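You operate a simulated robot arm through the tools that you are given. There is no shell and no other tool.

Carry out the task below with a simulated robot arm. There is one attempt and no reset: what you move stays moved.

JOB
Plunge the blocked basin clear and rinse it from the left tap.
Fine: plug out first, laid between the taps; plunger back; tap shut; let the basin run dry. Set down upright: plunger.

The check looks at the end state, three seconds after you hand in, the way a careful person would. Anything else that was tipped, shoved, dropped, spilled or broken makes it a failure.

ROBOT AND FRAMES
A 7-joint arm with a two-finger parallel gripper, fixed in place. Base frame: the origin is at the foot of the arm, x ahead of it, y to its left, z up; the work surface is at about z = 720. Readings come in mm, rad, newtons and seconds.
Its first joint turns from -2.304 to 2.304 rad. Payload 3.91 kg.
The tool frame sits at the grasp point between the pads (the TCP): z along the fingers, y along the line on which they close. The tips reach 30 mm beyond it. The gripper opens to 110 mm. The fingers are 20 mm wide and 10 mm thick; the gripper's body (48 by 112 mm) begins 55 mm behind the TCP.
Orientation is told as [roll, pitch, yaw] about the base's x, y, z axes, in that order, counted from this pose: with the fingers straight down and closing along the base's y, the tool's x points along the base's -x, its y along +y and its z along -z.

CONTROLS
- The arm moves only by the tool play_rows. Its argument "rows" is a list that holds one entry, the list of rows, each a list of 7 numbers: the shift along the base's x, y, z in mm, then the turn, a rotation vector about the base's x, y, z in rad, then the opening in per cent of the stroke, from 0 (shut) to 100 (fully open). In form: [[[dx, dy, dz, wx, wy, wz, claw], ...]]. A call has 1 to 20 rows; each row is the pose to reach, as a shift and turn from the pose commanded when the call began. A row lasts 0.2 s, in which the tool goes at most 50 mm and 0.15 rad; a call with a longer step from one row to the next is refused whole, and so is a gripper value outside its range. A pose out of reach is approached as far as the arm can. The call stops where the force on the tool passes 90 N (or 10 N more than at its start, if that is more) or the arm is blocked; 0.2 s more then pass. Each finger travels about 108 mm/s and halts on what it meets, pressing with about 24 N; the grip force reading is that of the motor and also rises with nothing between the fingers. The clock runs only during rows and for 0.2 s after the last one: add rows that repeat a pose to give the fingers time. The reply holds the time, the measured pose of the TCP, the force on the tool along the base axes, the opening and the grip force, in the units named above and with some noise, with the torque about the TCP (base axes, N m) and any sound that the robot's microphone picked up, and new pictures: "pictures" is both (left out), scene, wrist or none.
- Cameras (640 x 400 px; columns grow to the right, rows downward): "scene" is fixed at [43.3, 504.2, 1467.6]; the picture's right is [0.37, -0.93, 0.00], its down [-0.84, -0.33, -0.42] and it looks along [0.39, 0.15, -0.91] (base axes); focal length 214 px, centre (320, 200). "wrist" rides on the gripper at [72, 17, -103] in the tool frame; the picture's right is [-0.23, 0.97, 0.00], its down [-0.76, -0.18, -0.62] and it looks along [-0.61, -0.14, 0.78] (tool axes); focal length 222 px, centre (320, 200). There is no depth. A picture from a camera that has moved, and an enlarged one, comes with that camera's place and axes in the base frame and with its lens. The place of the scene camera against the robot may be out by one fixed shift of up to 12 mm in any direction.
- inspect(camera, box): a new picture of the part [left, top, right, bottom] of that camera's present view, enlarged. The clock stands still meanwhile.
- finish_job(): hands the job in; it is judged then, once.

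Nothing tells you positions but the pictures and the camera data. Unless the task says otherwise, let go and move clear before handing in.

The tools are called after "Emit:" as name(argument=value, ...) on one line, values as JSON. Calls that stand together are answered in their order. play_rows: Moves the arm, as the interface text tells. Its arguments: {"type":"object","properties":{"rows":{"type":"array","items":{"type":"array","items":{"type":"array","items":{"type":"number"}}}},"pictures":{"type":"string","enum":["both","scene","wrist","none"]}},"required":["rows"]} The other tools are called the same way: inspect (camera, box) takes an enlarged picture of a part of a camera's view; finish_job () hands the job in.

At the start:

```text
t: 0.0
tool_pos: [226.1, 540.2, 1278.1]
ee_rot: [-0.001, -0.001, -0.001]
contact_force: [0.4, -0.1, 0.4]
moment: [-0.01, -0.04, 0.01]
finger_gap: 109.9
grip_force: 0.1
```

scene: 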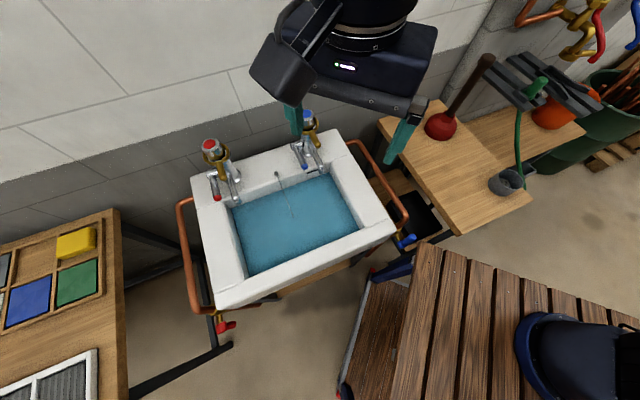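
wrist: 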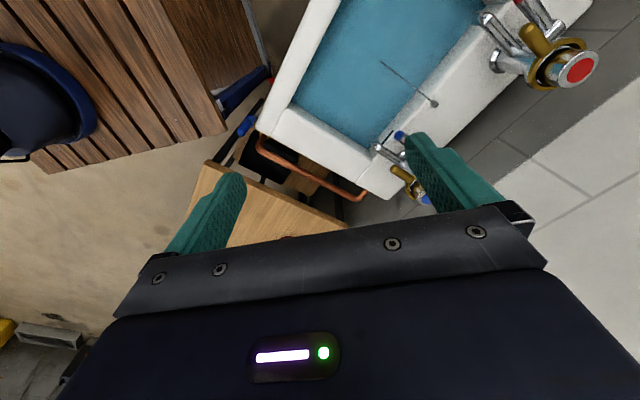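

I see a basin full of water with two taps on its back ledge (red cap on the left, blue on the right), a chain running into the water, and a plunger standing on a wooden bench to the right. I'll take enlarged views before moving.

Emit:
inspect(camera="scene", box=[180, 110, 420, 260])

Emit:
inspect(camera="scene", box=[380, 40, 620, 240])

Emit:
inspect(camera="wrist", box=[240, 0, 640, 250])

Emit:
inspect(camera="scene", box=[180, 200, 420, 400])

```text
2.67 times, centred on (300, 185) of scene
camera zoom: at [43.3, 504.2, 1467.6], right [0.37, -0.93, 0.0], down [-0.84, -0.33, -0.42], along [0.39, 0.15, -0.91], focal length 572 px, centre (373, 240)
```

zoom: 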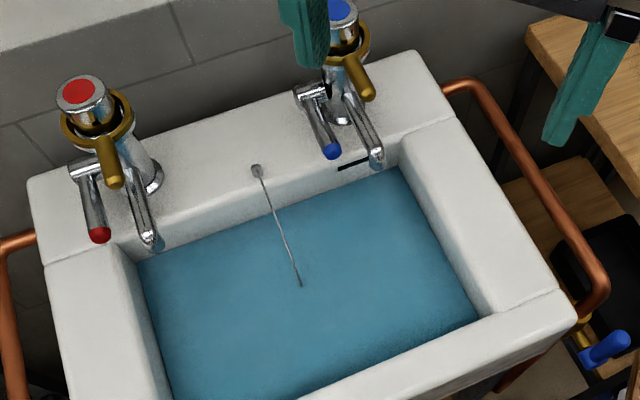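

```text
2.00 times, centred on (500, 140) of scene
camera zoom: at [43.3, 504.2, 1467.6], right [0.37, -0.93, 0.0], down [-0.84, -0.33, -0.42], along [0.39, 0.15, -0.91], focal length 429 px, centre (-40, 320)
```

zoom: 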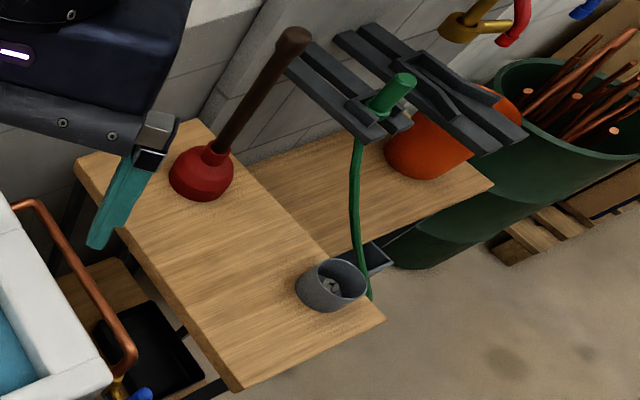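

```text
1.60 times, centred on (440, 125) of wrist
camera zoom: at [155.5, 557.3, 1381.7], right [0.23, 0.97, 0.0], down [0.76, -0.18, 0.62], along [0.61, -0.14, -0.78], focal length 355 px, centre (128, 320)
```

zoom: 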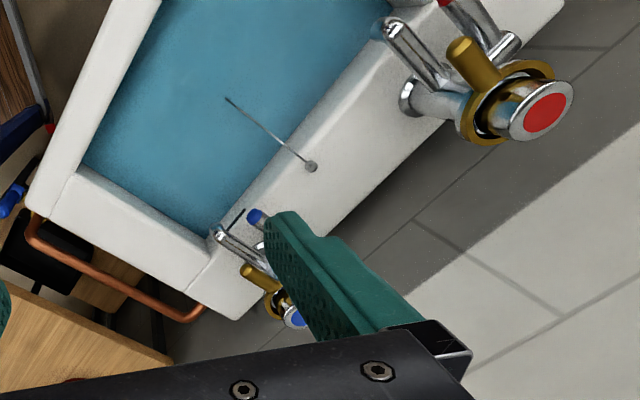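

```text
2.00 times, centred on (300, 300) of scene
camera zoom: at [43.3, 504.2, 1467.6], right [0.37, -0.93, 0.0], down [-0.84, -0.33, -0.42], along [0.39, 0.15, -0.91], focal length 429 px, centre (360, 0)
```

zoom: 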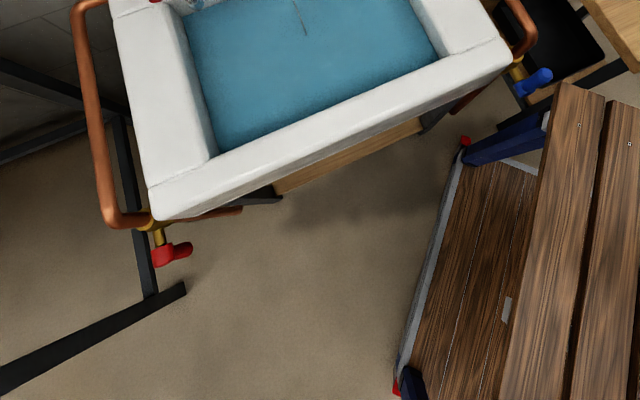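

The basin seems to sit about 45° from the base x axis, with its ledge and taps on the far side. I'll turn the wrist camera to face it squarely.

Emit:
play_rows(rows=[[[10, -8, 0, 0, 0, 0.12, 100], [20, -16, 0, 0, 0, 0.25, 100], [30, -24, 0, 0, 0, 0.38, 100], [40, -32, 0, 0, 0, 0.5, 100], [50, -40, 0, 0, 0, 0.63, 100], [60, -48, 0, 0, 0, 0.76, 100], [70, -56, 0, 0, 0, 0.88, 100], [80, -60, 0, 0, 0, 1.0, 100]]])

```text
t: 1.8
tool_pos: [307.5, 480.1, 1277.9]
ee_rot: [0.0, -0.001, 1.003]
contact_force: [0.4, -0.3, 0.9]
moment: [-0.01, -0.01, 0.03]
finger_gap: 109.8
grip_force: 0.0
camera wrist: at [255.3, 428.2, 1381.5], right [-0.7, 0.72, 0.0], down [0.56, 0.55, 0.62], along [0.45, 0.44, -0.78], focal length 222 px, centre (320, 200)
```

scene: 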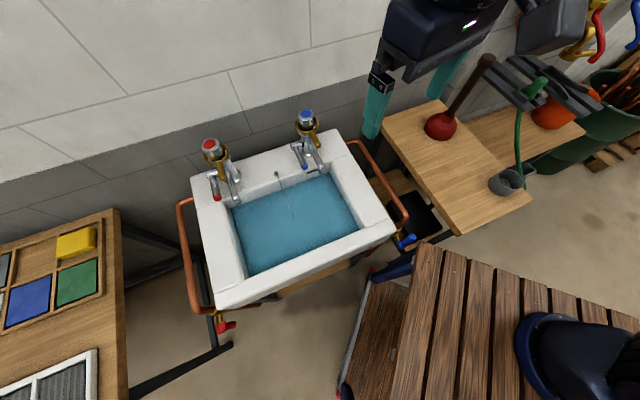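
wrist: 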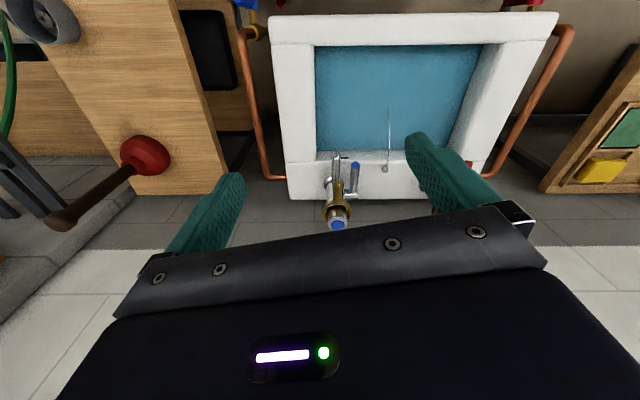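

The wrist picture is inverted (far is down), and the basin is now square on. I'll enlarge the taps and chain and the plunger bench to triangulate them.

Emit:
inspect(camera="wrist", box=[230, 0, 590, 240])

Emit:
inspect(camera="wrist", box=[0, 0, 280, 240])

Emit:
inspect(camera="scene", box=[260, 90, 350, 200])

Emit:
inspect(camera="scene", box=[180, 120, 270, 230])

```text
1.67 times, centred on (410, 120) of wrist
camera zoom: at [255.3, 428.2, 1381.5], right [-0.7, 0.72, 0.0], down [0.56, 0.55, 0.62], along [0.45, 0.44, -0.78], focal length 370 px, centre (170, 333)
```

zoom: 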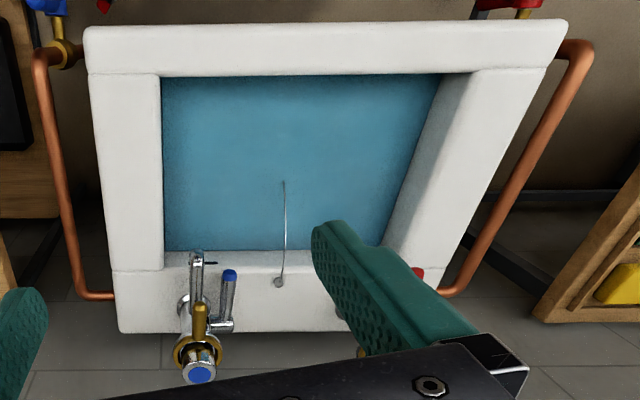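

```text
1.67 times, centred on (140, 120) of wrist
camera zoom: at [255.3, 428.2, 1381.5], right [-0.7, 0.72, 0.0], down [0.56, 0.55, 0.62], along [0.45, 0.44, -0.78], focal length 370 px, centre (620, 333)
```

zoom: 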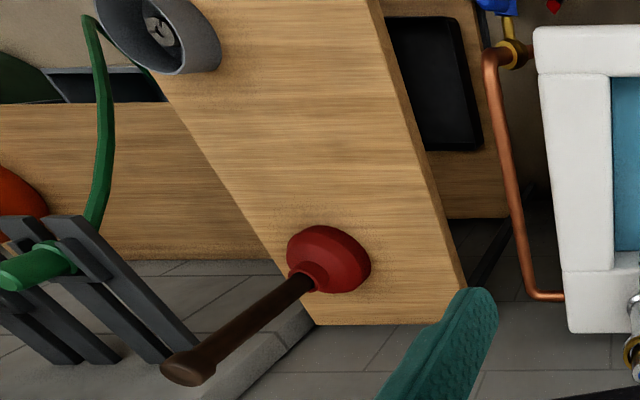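

```text
3.64 times, centred on (305, 145) of scene
camera zoom: at [43.3, 504.2, 1467.6], right [0.37, -0.93, 0.0], down [-0.84, -0.33, -0.42], along [0.39, 0.15, -0.91], focal length 780 px, centre (374, 400)
```

zoom: 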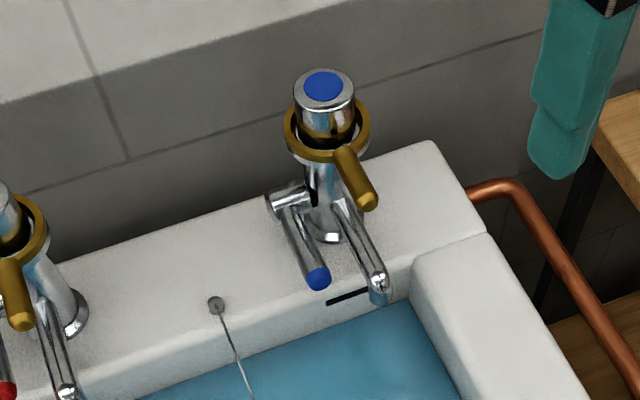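

```text
3.64 times, centred on (225, 175) of scene
camera zoom: at [43.3, 504.2, 1467.6], right [0.37, -0.93, 0.0], down [-0.84, -0.33, -0.42], along [0.39, 0.15, -0.91], focal length 780 px, centre (666, 291)
```

zoom: 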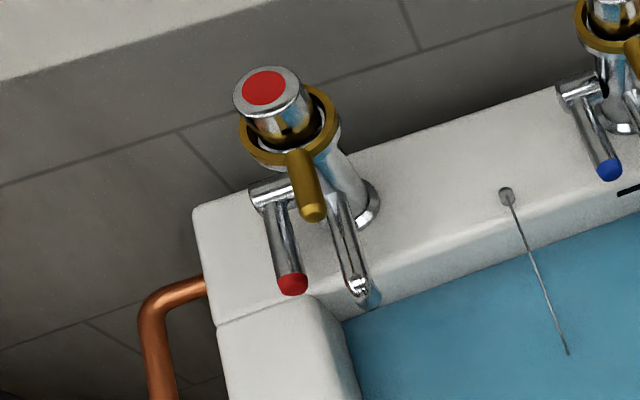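

Triangulating, I put the basin rim near z≈850, the chain anchor near (359, 780), and the plunger at about (862, 268) on a bench near z≈720. I'll bring the wrist camera closer to the ledge to see the tap mechanisms.

Emit:
play_rows(rows=[[[-10, 28, -16, 0, 0, 0, 100], [-20, 55, -32, 0, 0, 0, 100], [-30, 83, -48, 0, 0, 0, 100], [-40, 110, -64, 0, 0, 0, 100], [-50, 138, -80, 0, 0, 0, 100], [-60, 165, -96, 0, 0, 0, 100], [-70, 193, -112, 0, 0, 0, 100], [-78, 220, -128, 0, 0, 0, 100]]])

```text
t: 3.6
tool_pos: [230.3, 701.3, 1151.3]
ee_rot: [0.0, -0.001, 1.0]
contact_force: [0.3, -1.1, 0.0]
moment: [-0.03, 0.01, 0.01]
finger_gap: 109.8
grip_force: 0.0
camera wrist: at [177.6, 649.6, 1255.1], right [-0.7, 0.72, 0.0], down [0.56, 0.54, 0.62], along [0.45, 0.44, -0.78], focal length 222 px, centre (320, 200)
```

scene: 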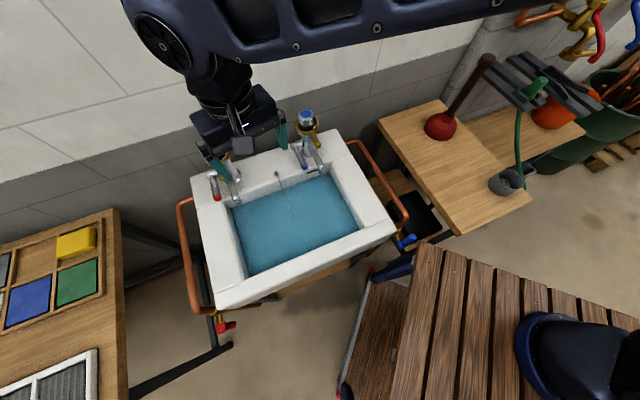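
wrist: 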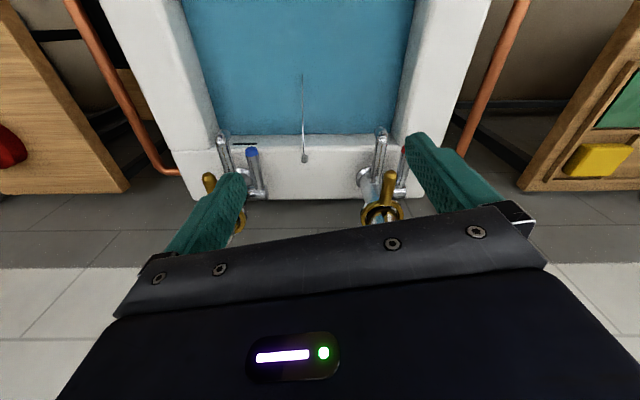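

Emit:
inspect(camera="wrist", box=[180, 50, 440, 230])

Emit:
inspect(camera="wrist", box=[330, 100, 450, 230])

Emit:
inspect(camera="wrist", box=[200, 110, 330, 240])

```text
2.22 times, centred on (310, 140) of wrist
camera zoom: at [177.6, 649.6, 1255.1], right [-0.7, 0.72, 0.0], down [0.56, 0.54, 0.62], along [0.45, 0.44, -0.78], focal length 494 px, centre (342, 333)
```

zoom: 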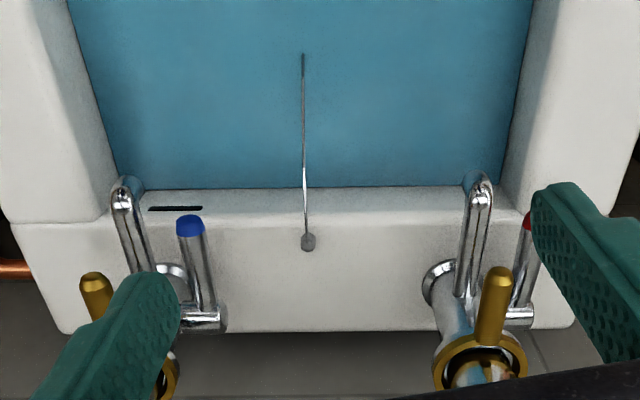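

```text
3.08 times, centred on (390, 165) of wrist
camera zoom: at [177.6, 649.6, 1255.1], right [-0.7, 0.72, 0.0], down [0.56, 0.54, 0.62], along [0.45, 0.44, -0.78], focal length 684 px, centre (105, 308)
```

zoom: 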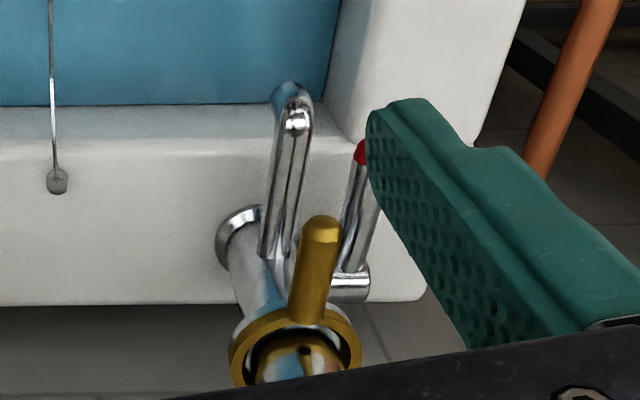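

```text
3.08 times, centred on (265, 175) of wrist
camera zoom: at [177.6, 649.6, 1255.1], right [-0.7, 0.72, 0.0], down [0.56, 0.54, 0.62], along [0.45, 0.44, -0.78], focal length 684 px, centre (489, 277)
```

zoom: 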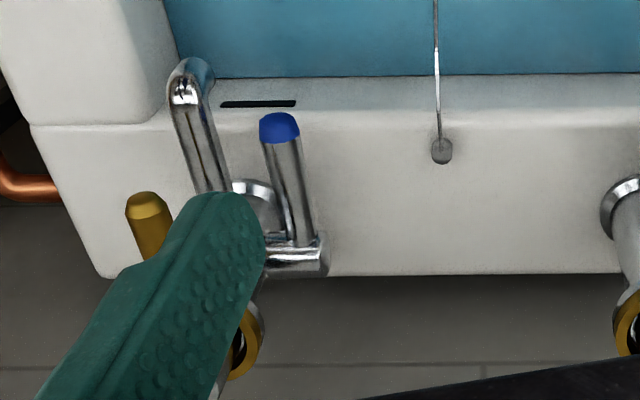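

I'll zoom further on the chain to see where it actually enters the water.

Emit:
inspect(camera="wrist", box=[280, 60, 340, 170])

Emit:
inspect(camera="scene", box=[260, 160, 320, 230])

Emit:
inspect(camera="wrist", box=[170, 0, 430, 140])

```text
3.64 times, centred on (310, 115) of wrist
camera zoom: at [177.6, 649.6, 1255.1], right [-0.7, 0.72, 0.0], down [0.56, 0.54, 0.62], along [0.45, 0.44, -0.78], focal length 808 px, centre (356, 509)
```

zoom: 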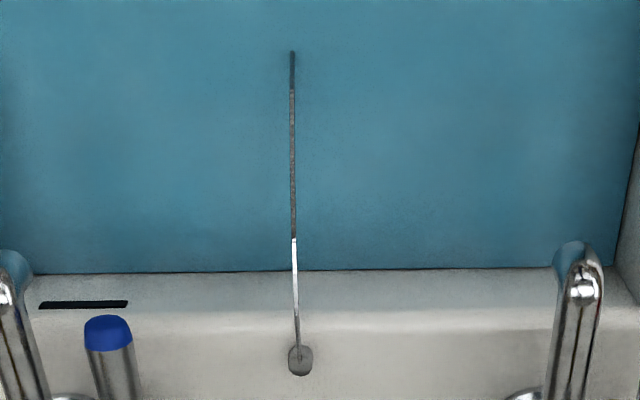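

```text
5.71 times, centred on (290, 195) of scene
camera zoom: at [43.3, 504.2, 1467.6], right [0.37, -0.93, 0.0], down [-0.84, -0.33, -0.42], along [0.39, 0.15, -0.91], focal length 1226 px, centre (491, 229)
```

zoom: 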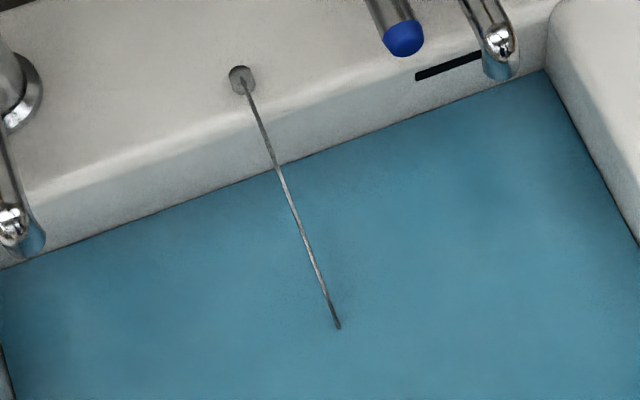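

```text
2.46 times, centred on (300, 70) of wrist
camera zoom: at [177.6, 649.6, 1255.1], right [-0.7, 0.72, 0.0], down [0.56, 0.54, 0.62], along [0.45, 0.44, -0.78], focal length 547 px, centre (369, 520)
```

zoom: 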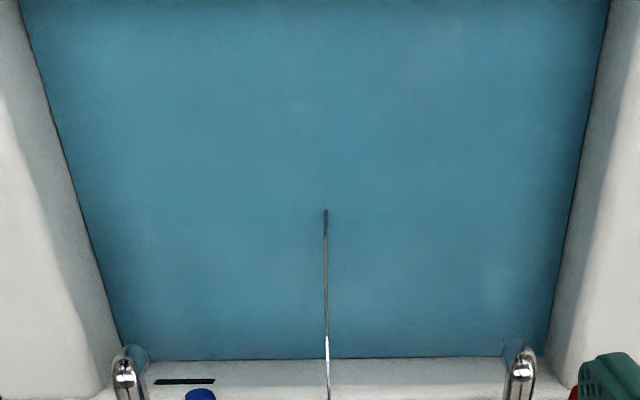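

The chain runs nearly straight from the anchor (359,780,850) to the water at about (260,684,771). I'll square the gripper across it (yaw ≈ 0.785) and come down above the spot where it meets the water.

Emit:
play_rows(rows=[[[4, -2, -30, 0, 0, -0.03, 70], [8, -4, -60, 0, 0, -0.06, 60], [12, -6, -90, 0, 0, -0.09, 50], [16, -8, -120, 0, 0, -0.12, 50], [20, -10, -150, 0, 0, -0.15, 50], [24, -12, -180, 0, 0, -0.18, 50], [28, -14, -210, 0, 0, -0.2, 50], [32, -15, -240, 0, 0, -0.215, 50], [32, -15, -260, 0, 0, -0.215, 50]]])

```text
t: 5.6
tool_pos: [258.9, 683.4, 889.0]
ee_rot: [0.0, 0.0, 0.784]
contact_force: [0.1, 0.5, 0.0]
moment: [0.0, 0.0, -0.01]
finger_gap: 55.0
grip_force: 0.1
camera wrist: at [198.2, 645.7, 992.5], right [-0.53, 0.85, 0.0], down [0.66, 0.41, 0.62], along [0.53, 0.33, -0.78], focal length 222 px, centre (320, 200)
```

scene: 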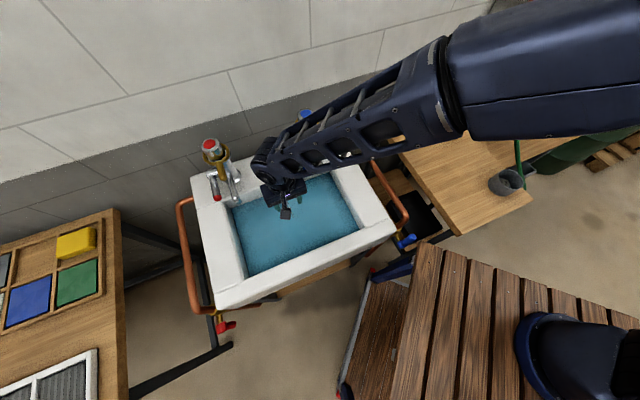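
wrist: 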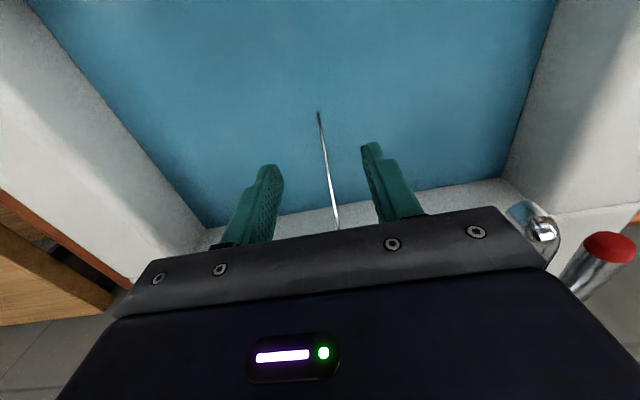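

The chain lies between the open fingers as hoped. I'll lower the tool so the pads span the chain just above the water, and close.

Emit:
play_rows(rows=[[[2, 2, -30, 0, 0, 0, 50], [4, 4, -60, 0, 0, 0, 50], [6, 5, -85, 0, 0, 0, 50], [6, 5, -100, 0, 0, 0, 50], [6, 5, -108, 0, 0, 0, 50], [6, 5, -108, 0, 0, 0, 50]]])

```text
t: 7.0
tool_pos: [267.7, 690.5, 780.8]
ee_rot: [-0.001, 0.001, 0.785]
contact_force: [0.5, -0.7, 0.1]
moment: [0.01, 0.02, 0.0]
finger_gap: 55.0
grip_force: 0.1
camera wrist: at [205.7, 651.3, 884.6], right [-0.53, 0.85, 0.0], down [0.66, 0.41, 0.62], along [0.53, 0.33, -0.78], focal length 222 px, centre (320, 200)
```

scene: 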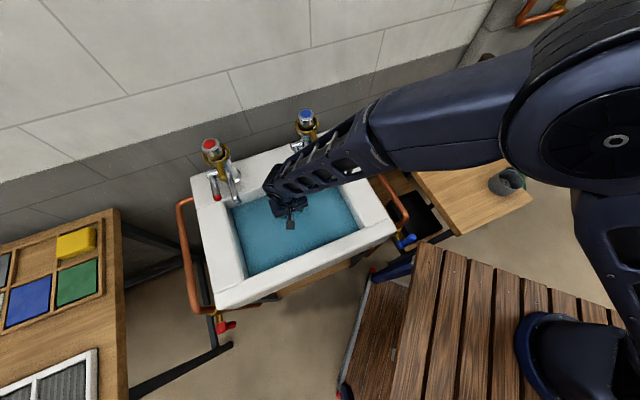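
wrist: 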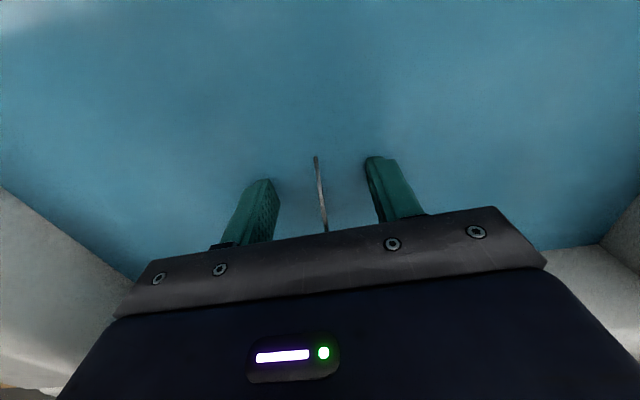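

Emit:
play_rows(rows=[[[0, 0, 0, 0, 0, 0, 25], [0, 0, 0, 0, 0, 0, 0], [0, 0, 0, 0, 0, 0, 0], [0, 0, 0, 0, 0, 0, 0], [0, 0, 0, 0, 0, 0, 0]]])

Emit:
inspect(camera="wrist", box=[240, 120, 400, 250])

```text
t: 8.2
tool_pos: [267.5, 690.2, 782.2]
ee_rot: [0.001, 0.0, 0.785]
contact_force: [0.1, 1.1, -0.3]
moment: [-0.04, 0.01, 0.0]
finger_gap: 0.5
grip_force: 23.8
camera wrist: at [205.7, 651.2, 884.7], right [-0.53, 0.85, 0.0], down [0.66, 0.41, 0.62], along [0.53, 0.33, -0.78], focal length 222 px, centre (320, 200)
```

scene: 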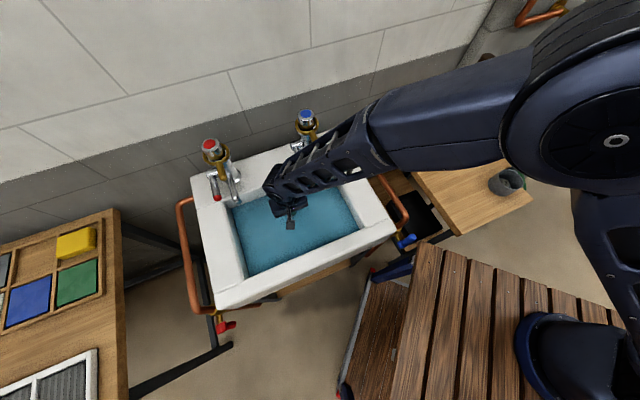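
wrist: 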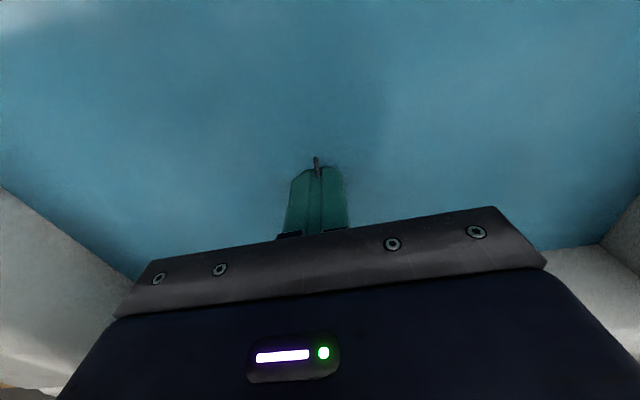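

```text
3.08 times, centred on (320, 185) of wrist
camera zoom: at [205.7, 651.2, 884.7], right [-0.53, 0.85, 0.0], down [0.66, 0.41, 0.62], along [0.53, 0.33, -0.78], focal length 684 px, centre (320, 246)
```

zoom: 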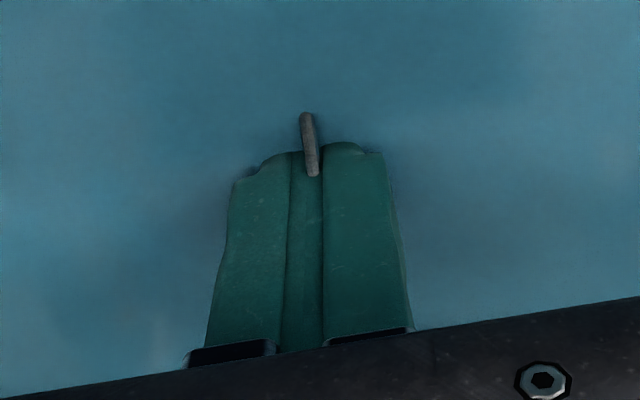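

The chain emerges from between the closed fingers, so it seems gripped. I'll lift gently and watch the force as the plug comes free.

Emit:
play_rows(rows=[[[-1, -1, 8, 0, 0, 0, 0], [-2, -2, 16, 0, 0, 0, 0], [-3, -3, 24, 0, 0, 0, 0], [-4, -4, 32, 0, 0, 0, 0], [-4, -4, 40, 0, 0, 0, 0]]])

```text
t: 9.4
tool_pos: [262.6, 684.0, 823.1]
ee_rot: [-0.002, 0.001, 0.787]
contact_force: [0.7, -0.2, 0.3]
moment: [0.02, -0.01, 0.01]
finger_gap: 0.0
grip_force: 23.8
camera wrist: at [201.1, 645.5, 926.0], right [-0.53, 0.85, 0.0], down [0.66, 0.41, 0.62], along [0.53, 0.33, -0.78], focal length 222 px, centre (320, 200)
```

scene: 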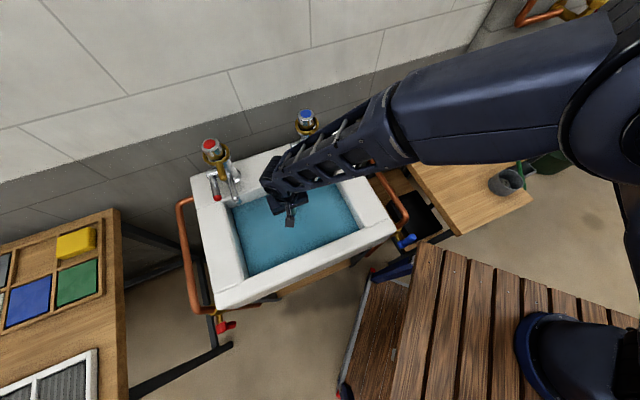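
wrist: 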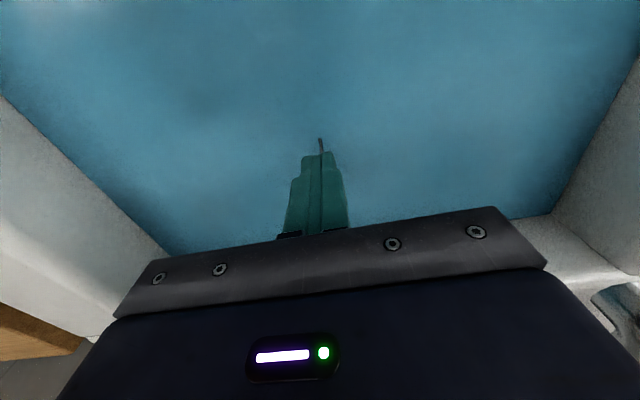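

Emit:
inspect(camera="wrist", box=[270, 110, 370, 240])

Emit:
inspect(camera="scene", box=[240, 150, 340, 240])

```text
3.08 times, centred on (320, 175) of wrist
camera zoom: at [201.1, 645.5, 926.0], right [-0.53, 0.85, 0.0], down [0.66, 0.41, 0.62], along [0.53, 0.33, -0.78], focal length 684 px, centre (320, 277)
```

zoom: 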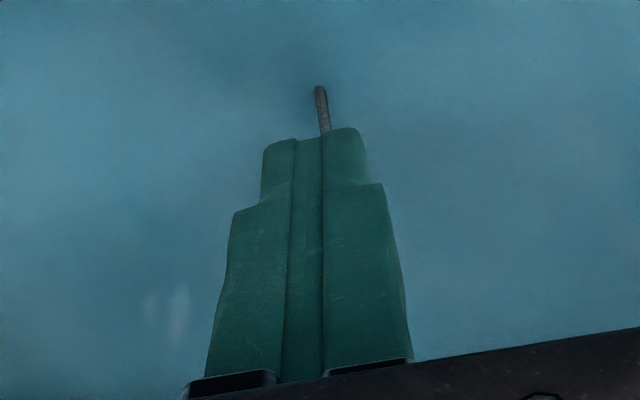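

```text
4.44 times, centred on (290, 195) of scene
camera zoom: at [43.3, 504.2, 1467.6], right [0.37, -0.93, 0.0], down [-0.84, -0.33, -0.42], along [0.39, 0.15, -0.91], focal length 953 px, centre (453, 222)
```

zoom: 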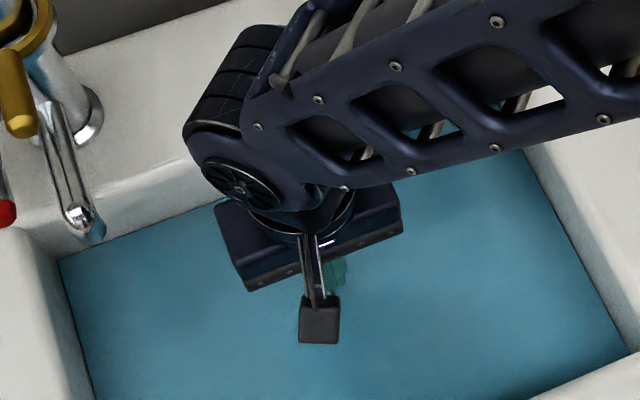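

The force stayed near zero and the chain end doesn't seem to have moved, so the grip probably missed or slipped. I'll rise a little and look at the chain again.

Emit:
play_rows(rows=[[[-5, -5, 30, 0, 0, 0, 0], [-10, -10, 60, 0, 0, 0, 20], [-15, -15, 90, 0, 0, 0, 40], [-15, -15, 90, 0, 0, 0, 60]]])

Emit:
inspect(camera="wrist", box=[260, 60, 400, 240])

```text
t: 10.4
tool_pos: [248.1, 672.0, 913.7]
ee_rot: [0.0, 0.002, 0.787]
contact_force: [0.1, 0.5, -0.5]
moment: [0.03, 0.01, 0.01]
finger_gap: 66.1
grip_force: 0.0
camera wrist: at [184.9, 632.9, 1016.8], right [-0.53, 0.85, 0.0], down [0.66, 0.41, 0.62], along [0.53, 0.33, -0.78], focal length 222 px, centre (320, 200)
```

scene: 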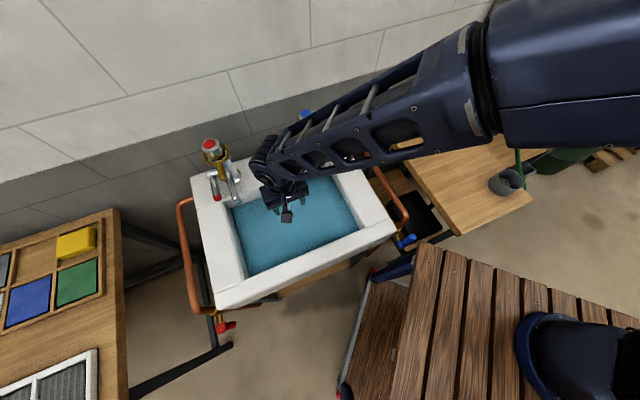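
wrist: 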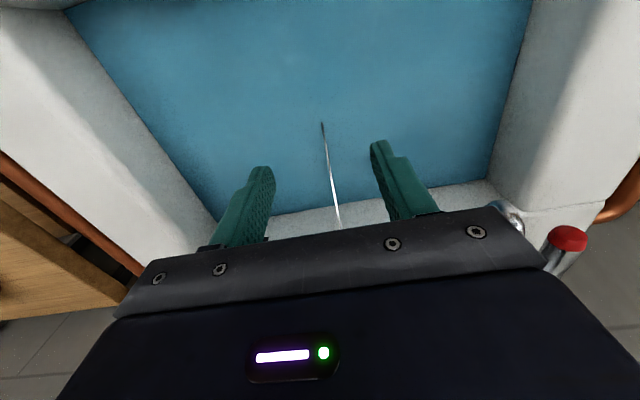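

```text
2.22 times, centred on (330, 150) of wrist
camera zoom: at [184.9, 632.9, 1016.8], right [-0.53, 0.85, 0.0], down [0.66, 0.41, 0.62], along [0.53, 0.33, -0.78], focal length 494 px, centre (298, 311)
```

zoom: 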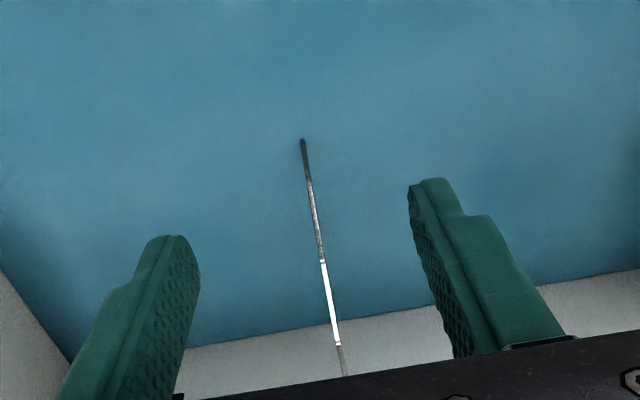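

The chain is where it was. I'll grip it again a bit deeper, check the gap reading, then pull only a few millimetres to see whether force builds.

Emit:
play_rows(rows=[[[5, 5, -40, 0, 0, 0, 40], [12, 12, -80, 0, 0, 0, 40], [19, 19, -115, 0, 0, 0, 40], [19, 19, -135, 0, 0, 0, 40], [19, 19, -142, 0, 0, 0, 40], [19, 19, -142, 0, 0, 0, 20], [19, 19, -142, 0, 0, 0, 0], [19, 19, -142, 0, 0, 0, 0], [19, 19, -142, 0, 0, 0, 0], [19, 19, -142, 0, 0, 0, 0]]])

Emit:
inspect(camera="wrist", box=[270, 120, 370, 240])

```text
t: 12.6
tool_pos: [267.2, 690.5, 770.1]
ee_rot: [0.0, -0.001, 0.786]
contact_force: [0.0, 0.0, 0.8]
moment: [0.02, -0.03, 0.01]
finger_gap: 0.0
grip_force: 24.4
camera wrist: at [204.5, 651.2, 873.3], right [-0.53, 0.85, 0.0], down [0.66, 0.41, 0.62], along [0.53, 0.33, -0.78], focal length 222 px, centre (320, 200)
```

scene: 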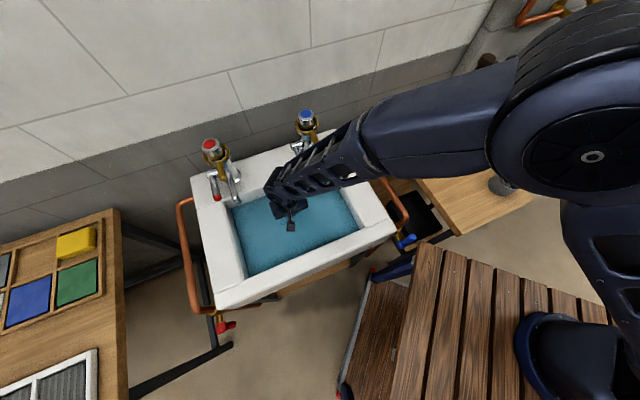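
wrist: 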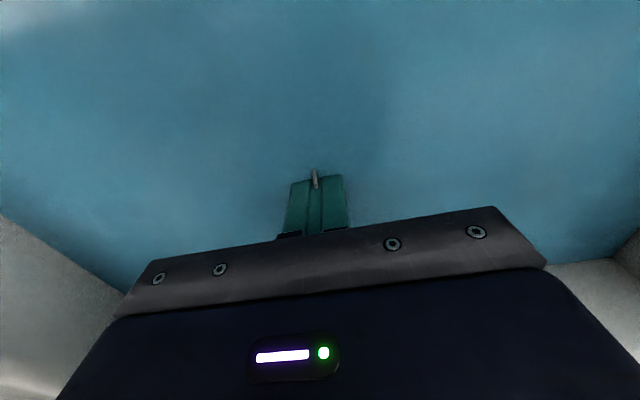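

```text
3.33 times, centred on (320, 180) of wrist
camera zoom: at [204.5, 651.2, 873.3], right [-0.53, 0.85, 0.0], down [0.66, 0.41, 0.62], along [0.53, 0.33, -0.78], focal length 740 px, centre (320, 267)
```

zoom: 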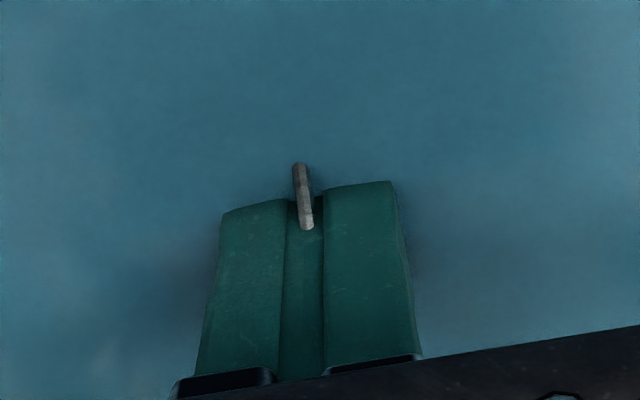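

The fingers shut to zero gap with the chain apparently between them. To see whether the chain responds to contact at all, I'll slide the closed fingers gently sideways and look.

Emit:
play_rows(rows=[[[-8, 8, 0, 0, 0, 0, 0], [-16, 16, 0, 0, 0, 0, 0], [-24, 24, 0, 0, 0, 0, 0], [-30, 30, 0, 0, 0, 0, 0]]], pictures="wrist")

Emit:
inspect(camera="wrist", box=[220, 120, 370, 250])

```text
t: 13.6
tool_pos: [236.6, 721.1, 769.7]
ee_rot: [0.0, 0.001, 0.784]
contact_force: [0.0, 0.4, -0.1]
moment: [0.0, 0.0, 0.01]
finger_gap: 0.0
grip_force: 23.9
camera wrist: at [174.6, 681.3, 873.8], right [-0.53, 0.85, 0.0], down [0.66, 0.41, 0.62], along [0.53, 0.33, -0.78], focal length 222 px, centre (320, 200)
```

wrist: 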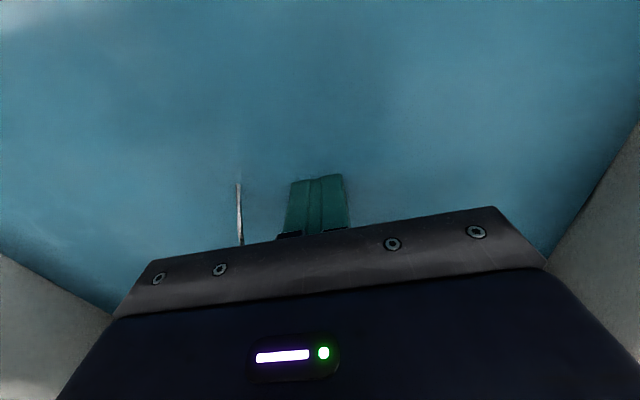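

```text
3.08 times, centred on (295, 185) of wrist
camera zoom: at [174.6, 681.3, 873.8], right [-0.53, 0.85, 0.0], down [0.66, 0.41, 0.62], along [0.53, 0.33, -0.78], focal length 684 px, centre (397, 246)
```

zoom: 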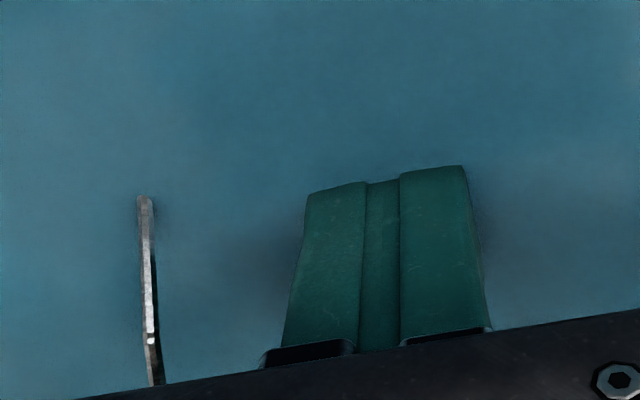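

The chain passes straight through the fingers, so it can't be used to pull; I'll have to grip the plug itself under the opaque water. The basin's inner centre works out near (249, 671), just under where the chain enters, so I'll probe down there slowly with open fingers.

Emit:
play_rows(rows=[[[-20, 10, 10, 0, 0, 0, 30], [-17, -5, 10, 0, 0, 0, 65], [-16, -19, 5, 0, 0, 0, 65], [-16, -19, 0, 0, 0, 0, 65], [-16, -19, -8, 0, 0, 0, 65], [-16, -19, -16, 0, 0, 0, 65], [-16, -19, -24, 0, 0, 0, 65]]], pictures="wrist")

```text
t: 14.9
tool_pos: [218.8, 709.7, 768.8]
ee_rot: [0.015, -0.017, 0.786]
contact_force: [-12.0, 18.6, 27.5]
moment: [-0.78, -0.52, 0.04]
finger_gap: 60.4
grip_force: 0.1
stopped in row 6: the force on the tool passed its limit at 98 N (the readings are from after the stop); the commanded pose is now the measured one
camera wrist: at [156.5, 668.6, 872.1], right [-0.53, 0.85, 0.02], down [0.66, 0.4, 0.63], along [0.53, 0.35, -0.77], focal length 222 px, centre (320, 200)
```

wrist: 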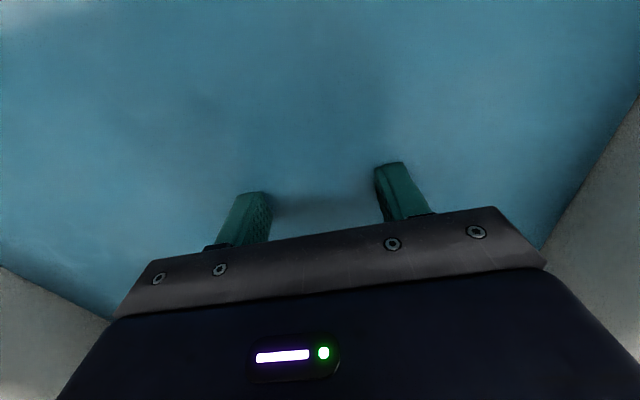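

I mis-entered that lateral shift and a finger pressed onto something at about (230, 690), most likely the plug's edge or knob. I'll back straight up, level the tool, and look.

Emit:
play_rows(rows=[[[0, 0, 10, -0.011, 0, 0, 65], [0, 0, 25, -0.0226, 0.0014, 0, 65], [0, 0, 40, -0.0226, 0.0014, 0, 65]]])

```text
t: 15.7
tool_pos: [222.0, 707.4, 807.5]
ee_rot: [-0.006, 0.005, 0.787]
contact_force: [-0.8, 0.4, -1.0]
moment: [-0.01, 0.05, -0.01]
finger_gap: 71.2
grip_force: 0.1
camera wrist: at [159.1, 669.1, 911.2], right [-0.53, 0.85, -0.01], down [0.66, 0.42, 0.62], along [0.53, 0.32, -0.78], focal length 222 px, centre (320, 200)
```

scene: 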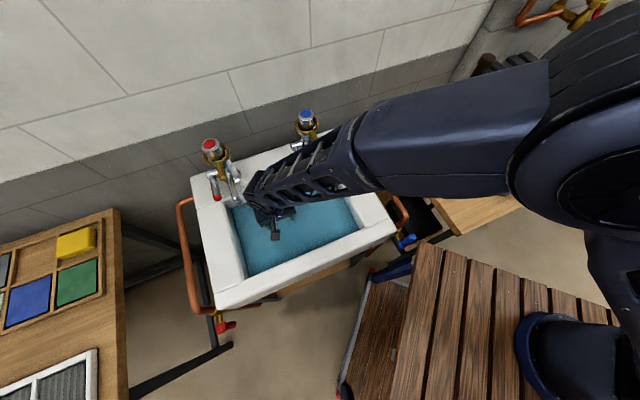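
wrist: 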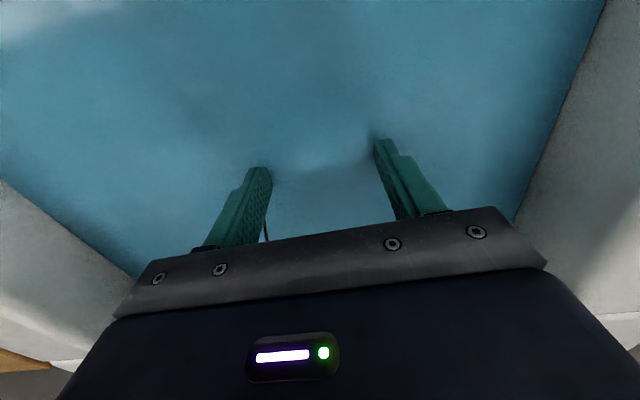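

Level again and no lasting change visible. Now I'll move to the corrected spot over the basin centre (249, 671), staying above the suspected plug height.

Emit:
play_rows(rows=[[[9, -12, 0, 0.004, 0, 0, 65], [18, -24, 0, 0.0078, 0.0007, 0, 65], [27, -36, 0, 0.0078, 0.0007, 0, 65], [27, -36, -10, 0.0078, 0.0007, 0, 65], [27, -36, -20, 0.0078, 0.0007, 0, 65], [27, -36, -28, 0.0078, 0.0007, 0, 65]]], pictures="wrist")

```text
t: 17.1
tool_pos: [248.1, 671.7, 779.1]
ee_rot: [0.002, 0.001, 0.785]
contact_force: [-0.3, 0.6, 0.6]
moment: [0.0, -0.02, 0.01]
finger_gap: 71.7
grip_force: 0.0
camera wrist: at [186.0, 632.3, 881.6], right [-0.53, 0.85, 0.0], down [0.66, 0.41, 0.62], along [0.53, 0.33, -0.78], focal length 222 px, centre (320, 200)
```

wrist: 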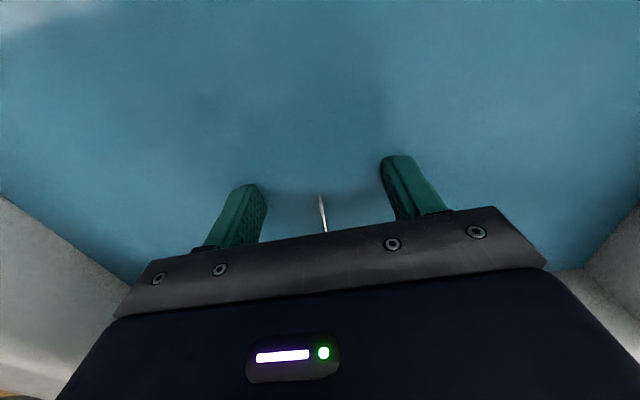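

The chain is centred between the fingers. I'll go down a few millimetres at a time, watching the force.

Emit:
play_rows(rows=[[[0, 0, -4, 0, 0, 0, 65], [0, 0, -8, 0, 0, 0, 65], [0, 0, -12, 0, 0, 0, 65], [0, 0, -14, 0, 0, 0, 65]]], pictures="none")

Emit:
play_rows(rows=[[[0, 0, -2, 0, 0, 0, 65], [0, 0, -4, 0, 0, 0, 65], [0, 0, -6, 0, 0, 0, 65]]], pictures="none")

```text
t: 18.1
tool_pos: [248.2, 672.9, 763.9]
ee_rot: [0.002, -0.001, 0.789]
contact_force: [-0.2, -0.3, 0.8]
moment: [-0.02, 0.0, 0.02]
finger_gap: 71.4
grip_force: 0.0
```

```text
t: 18.9
tool_pos: [247.9, 672.2, 758.5]
ee_rot: [0.002, 0.0, 0.787]
contact_force: [-0.7, 0.4, -0.5]
moment: [0.02, 0.0, 0.01]
finger_gap: 71.1
grip_force: 0.2
```

No contact yet with the tips at about 728, below where I touched something earlier. I'll close gently here and read the gap.

Emit:
play_rows(rows=[[[0, 0, 0, 0, 0, 0, 55], [0, 0, 0, 0, 0, 0, 45], [0, 0, 0, 0, 0, 0, 35], [0, 0, 0, 0, 0, 0, 25], [0, 0, 0, 0, 0, 0, 15], [0, 0, 0, 0, 0, 0, 5], [0, 0, 0, 0, 0, 0, 0], [0, 0, 0, 0, 0, 0, 0]]], pictures="wrist")

```text
t: 20.7
tool_pos: [248.0, 670.9, 758.8]
ee_rot: [0.002, 0.001, 0.789]
contact_force: [0.9, -1.3, 0.9]
moment: [0.0, -0.04, 0.06]
finger_gap: 48.4
grip_force: 24.5
camera wrist: at [186.0, 632.4, 861.5], right [-0.53, 0.85, 0.0], down [0.66, 0.41, 0.62], along [0.53, 0.33, -0.78], focal length 222 px, centre (320, 200)
```

wrist: 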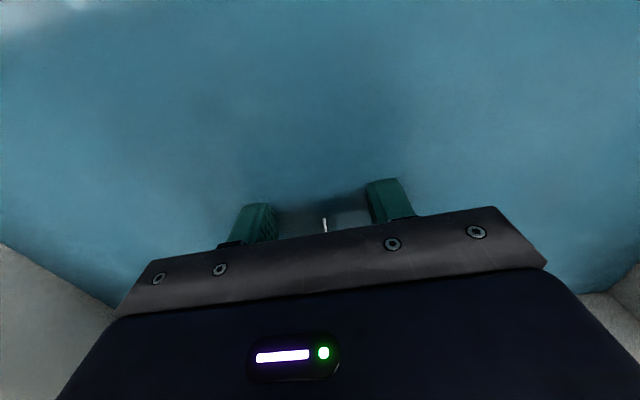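

The fingers halted at 48 mm with almost no side force, so the plug is held and well centred. I'll pull it straight up slowly.

Emit:
play_rows(rows=[[[0, 0, 3, 0, 0, 0, 0], [0, 0, 6, 0, 0, 0, 0], [0, 0, 10, 0, 0, 0, 0], [0, 0, 15, 0, 0, 0, 0], [0, 0, 20, 0, 0, 0, 0]]], pictures="wrist")

```text
t: 21.9
tool_pos: [247.9, 670.8, 779.3]
ee_rot: [0.002, -0.001, 0.788]
contact_force: [-0.3, 0.0, 0.4]
moment: [-0.02, -0.01, -0.02]
finger_gap: 48.4
grip_force: 23.7
camera wrist: at [185.5, 631.9, 881.6], right [-0.53, 0.85, 0.0], down [0.66, 0.41, 0.62], along [0.53, 0.33, -0.78], focal length 222 px, centre (320, 200)
```

wrist: 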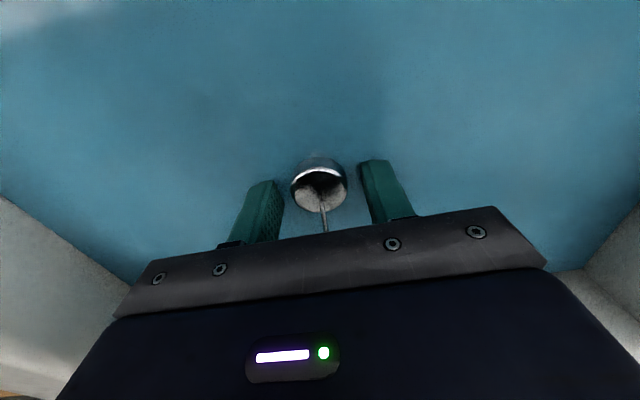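

The plug is out and hanging level in the fingers. I'll raise it well clear of the rim, then carry it over the ledge midway between the taps.

Emit:
play_rows(rows=[[[0, 0, 20, 0, 0, 0, 0], [0, 0, 45, 0, 0, 0, 0], [0, 0, 75, 0, 0, 0, 0], [0, 0, 105, 0, 0, 0, 0], [0, 0, 135, 0, 0, 0, 0], [0, 0, 150, 0, 0, 0, 0], [15, 15, 155, 0, 0, 0, 0], [35, 35, 155, 0, 0, 0, 0]]])

Emit:
inspect(camera="wrist", box=[220, 60, 430, 240])

Emit:
inspect(camera="scene", box=[180, 110, 380, 260])

```text
t: 23.7
tool_pos: [282.1, 705.2, 934.2]
ee_rot: [0.001, 0.0, 0.787]
contact_force: [0.1, -0.7, 0.2]
moment: [-0.01, -0.03, -0.01]
finger_gap: 48.3
grip_force: 24.1
camera wrist: at [219.7, 667.0, 1037.6], right [-0.53, 0.85, 0.0], down [0.66, 0.41, 0.62], along [0.53, 0.33, -0.78], focal length 222 px, centre (320, 200)
```

scene: 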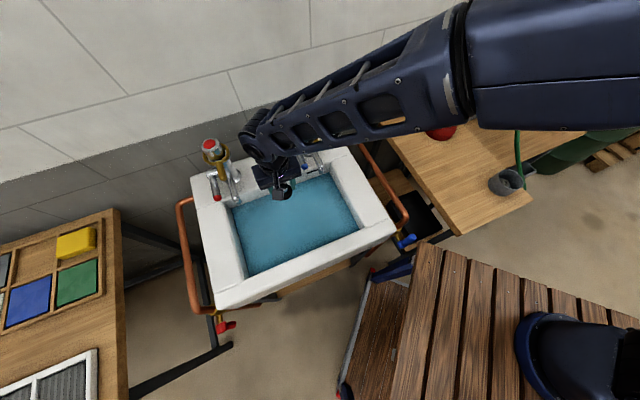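
wrist: 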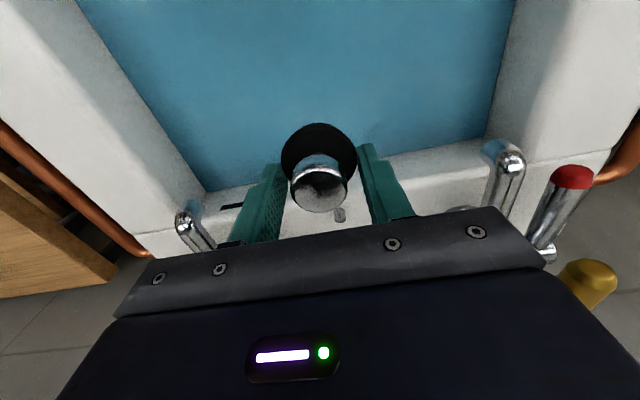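

```text
2.22 times, centred on (325, 150) of wrist
camera zoom: at [219.7, 667.0, 1037.6], right [-0.53, 0.85, 0.0], down [0.66, 0.41, 0.62], along [0.53, 0.33, -0.78], focal length 494 px, centre (309, 311)
```

zoom: 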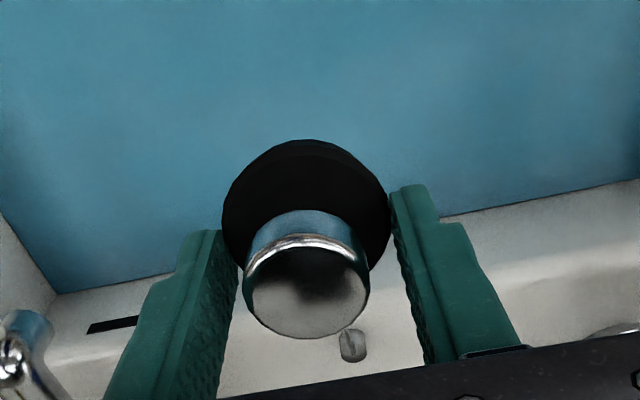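

```text
2.67 times, centred on (280, 185) of scene
camera zoom: at [43.3, 504.2, 1467.6], right [0.37, -0.93, 0.0], down [-0.84, -0.33, -0.42], along [0.39, 0.15, -0.91], focal length 572 px, centre (427, 240)
```

zoom: 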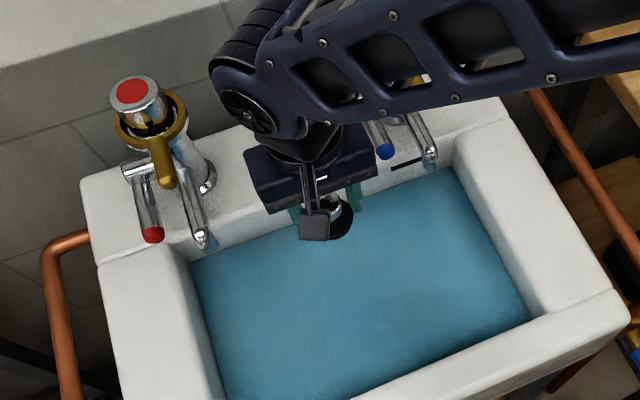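

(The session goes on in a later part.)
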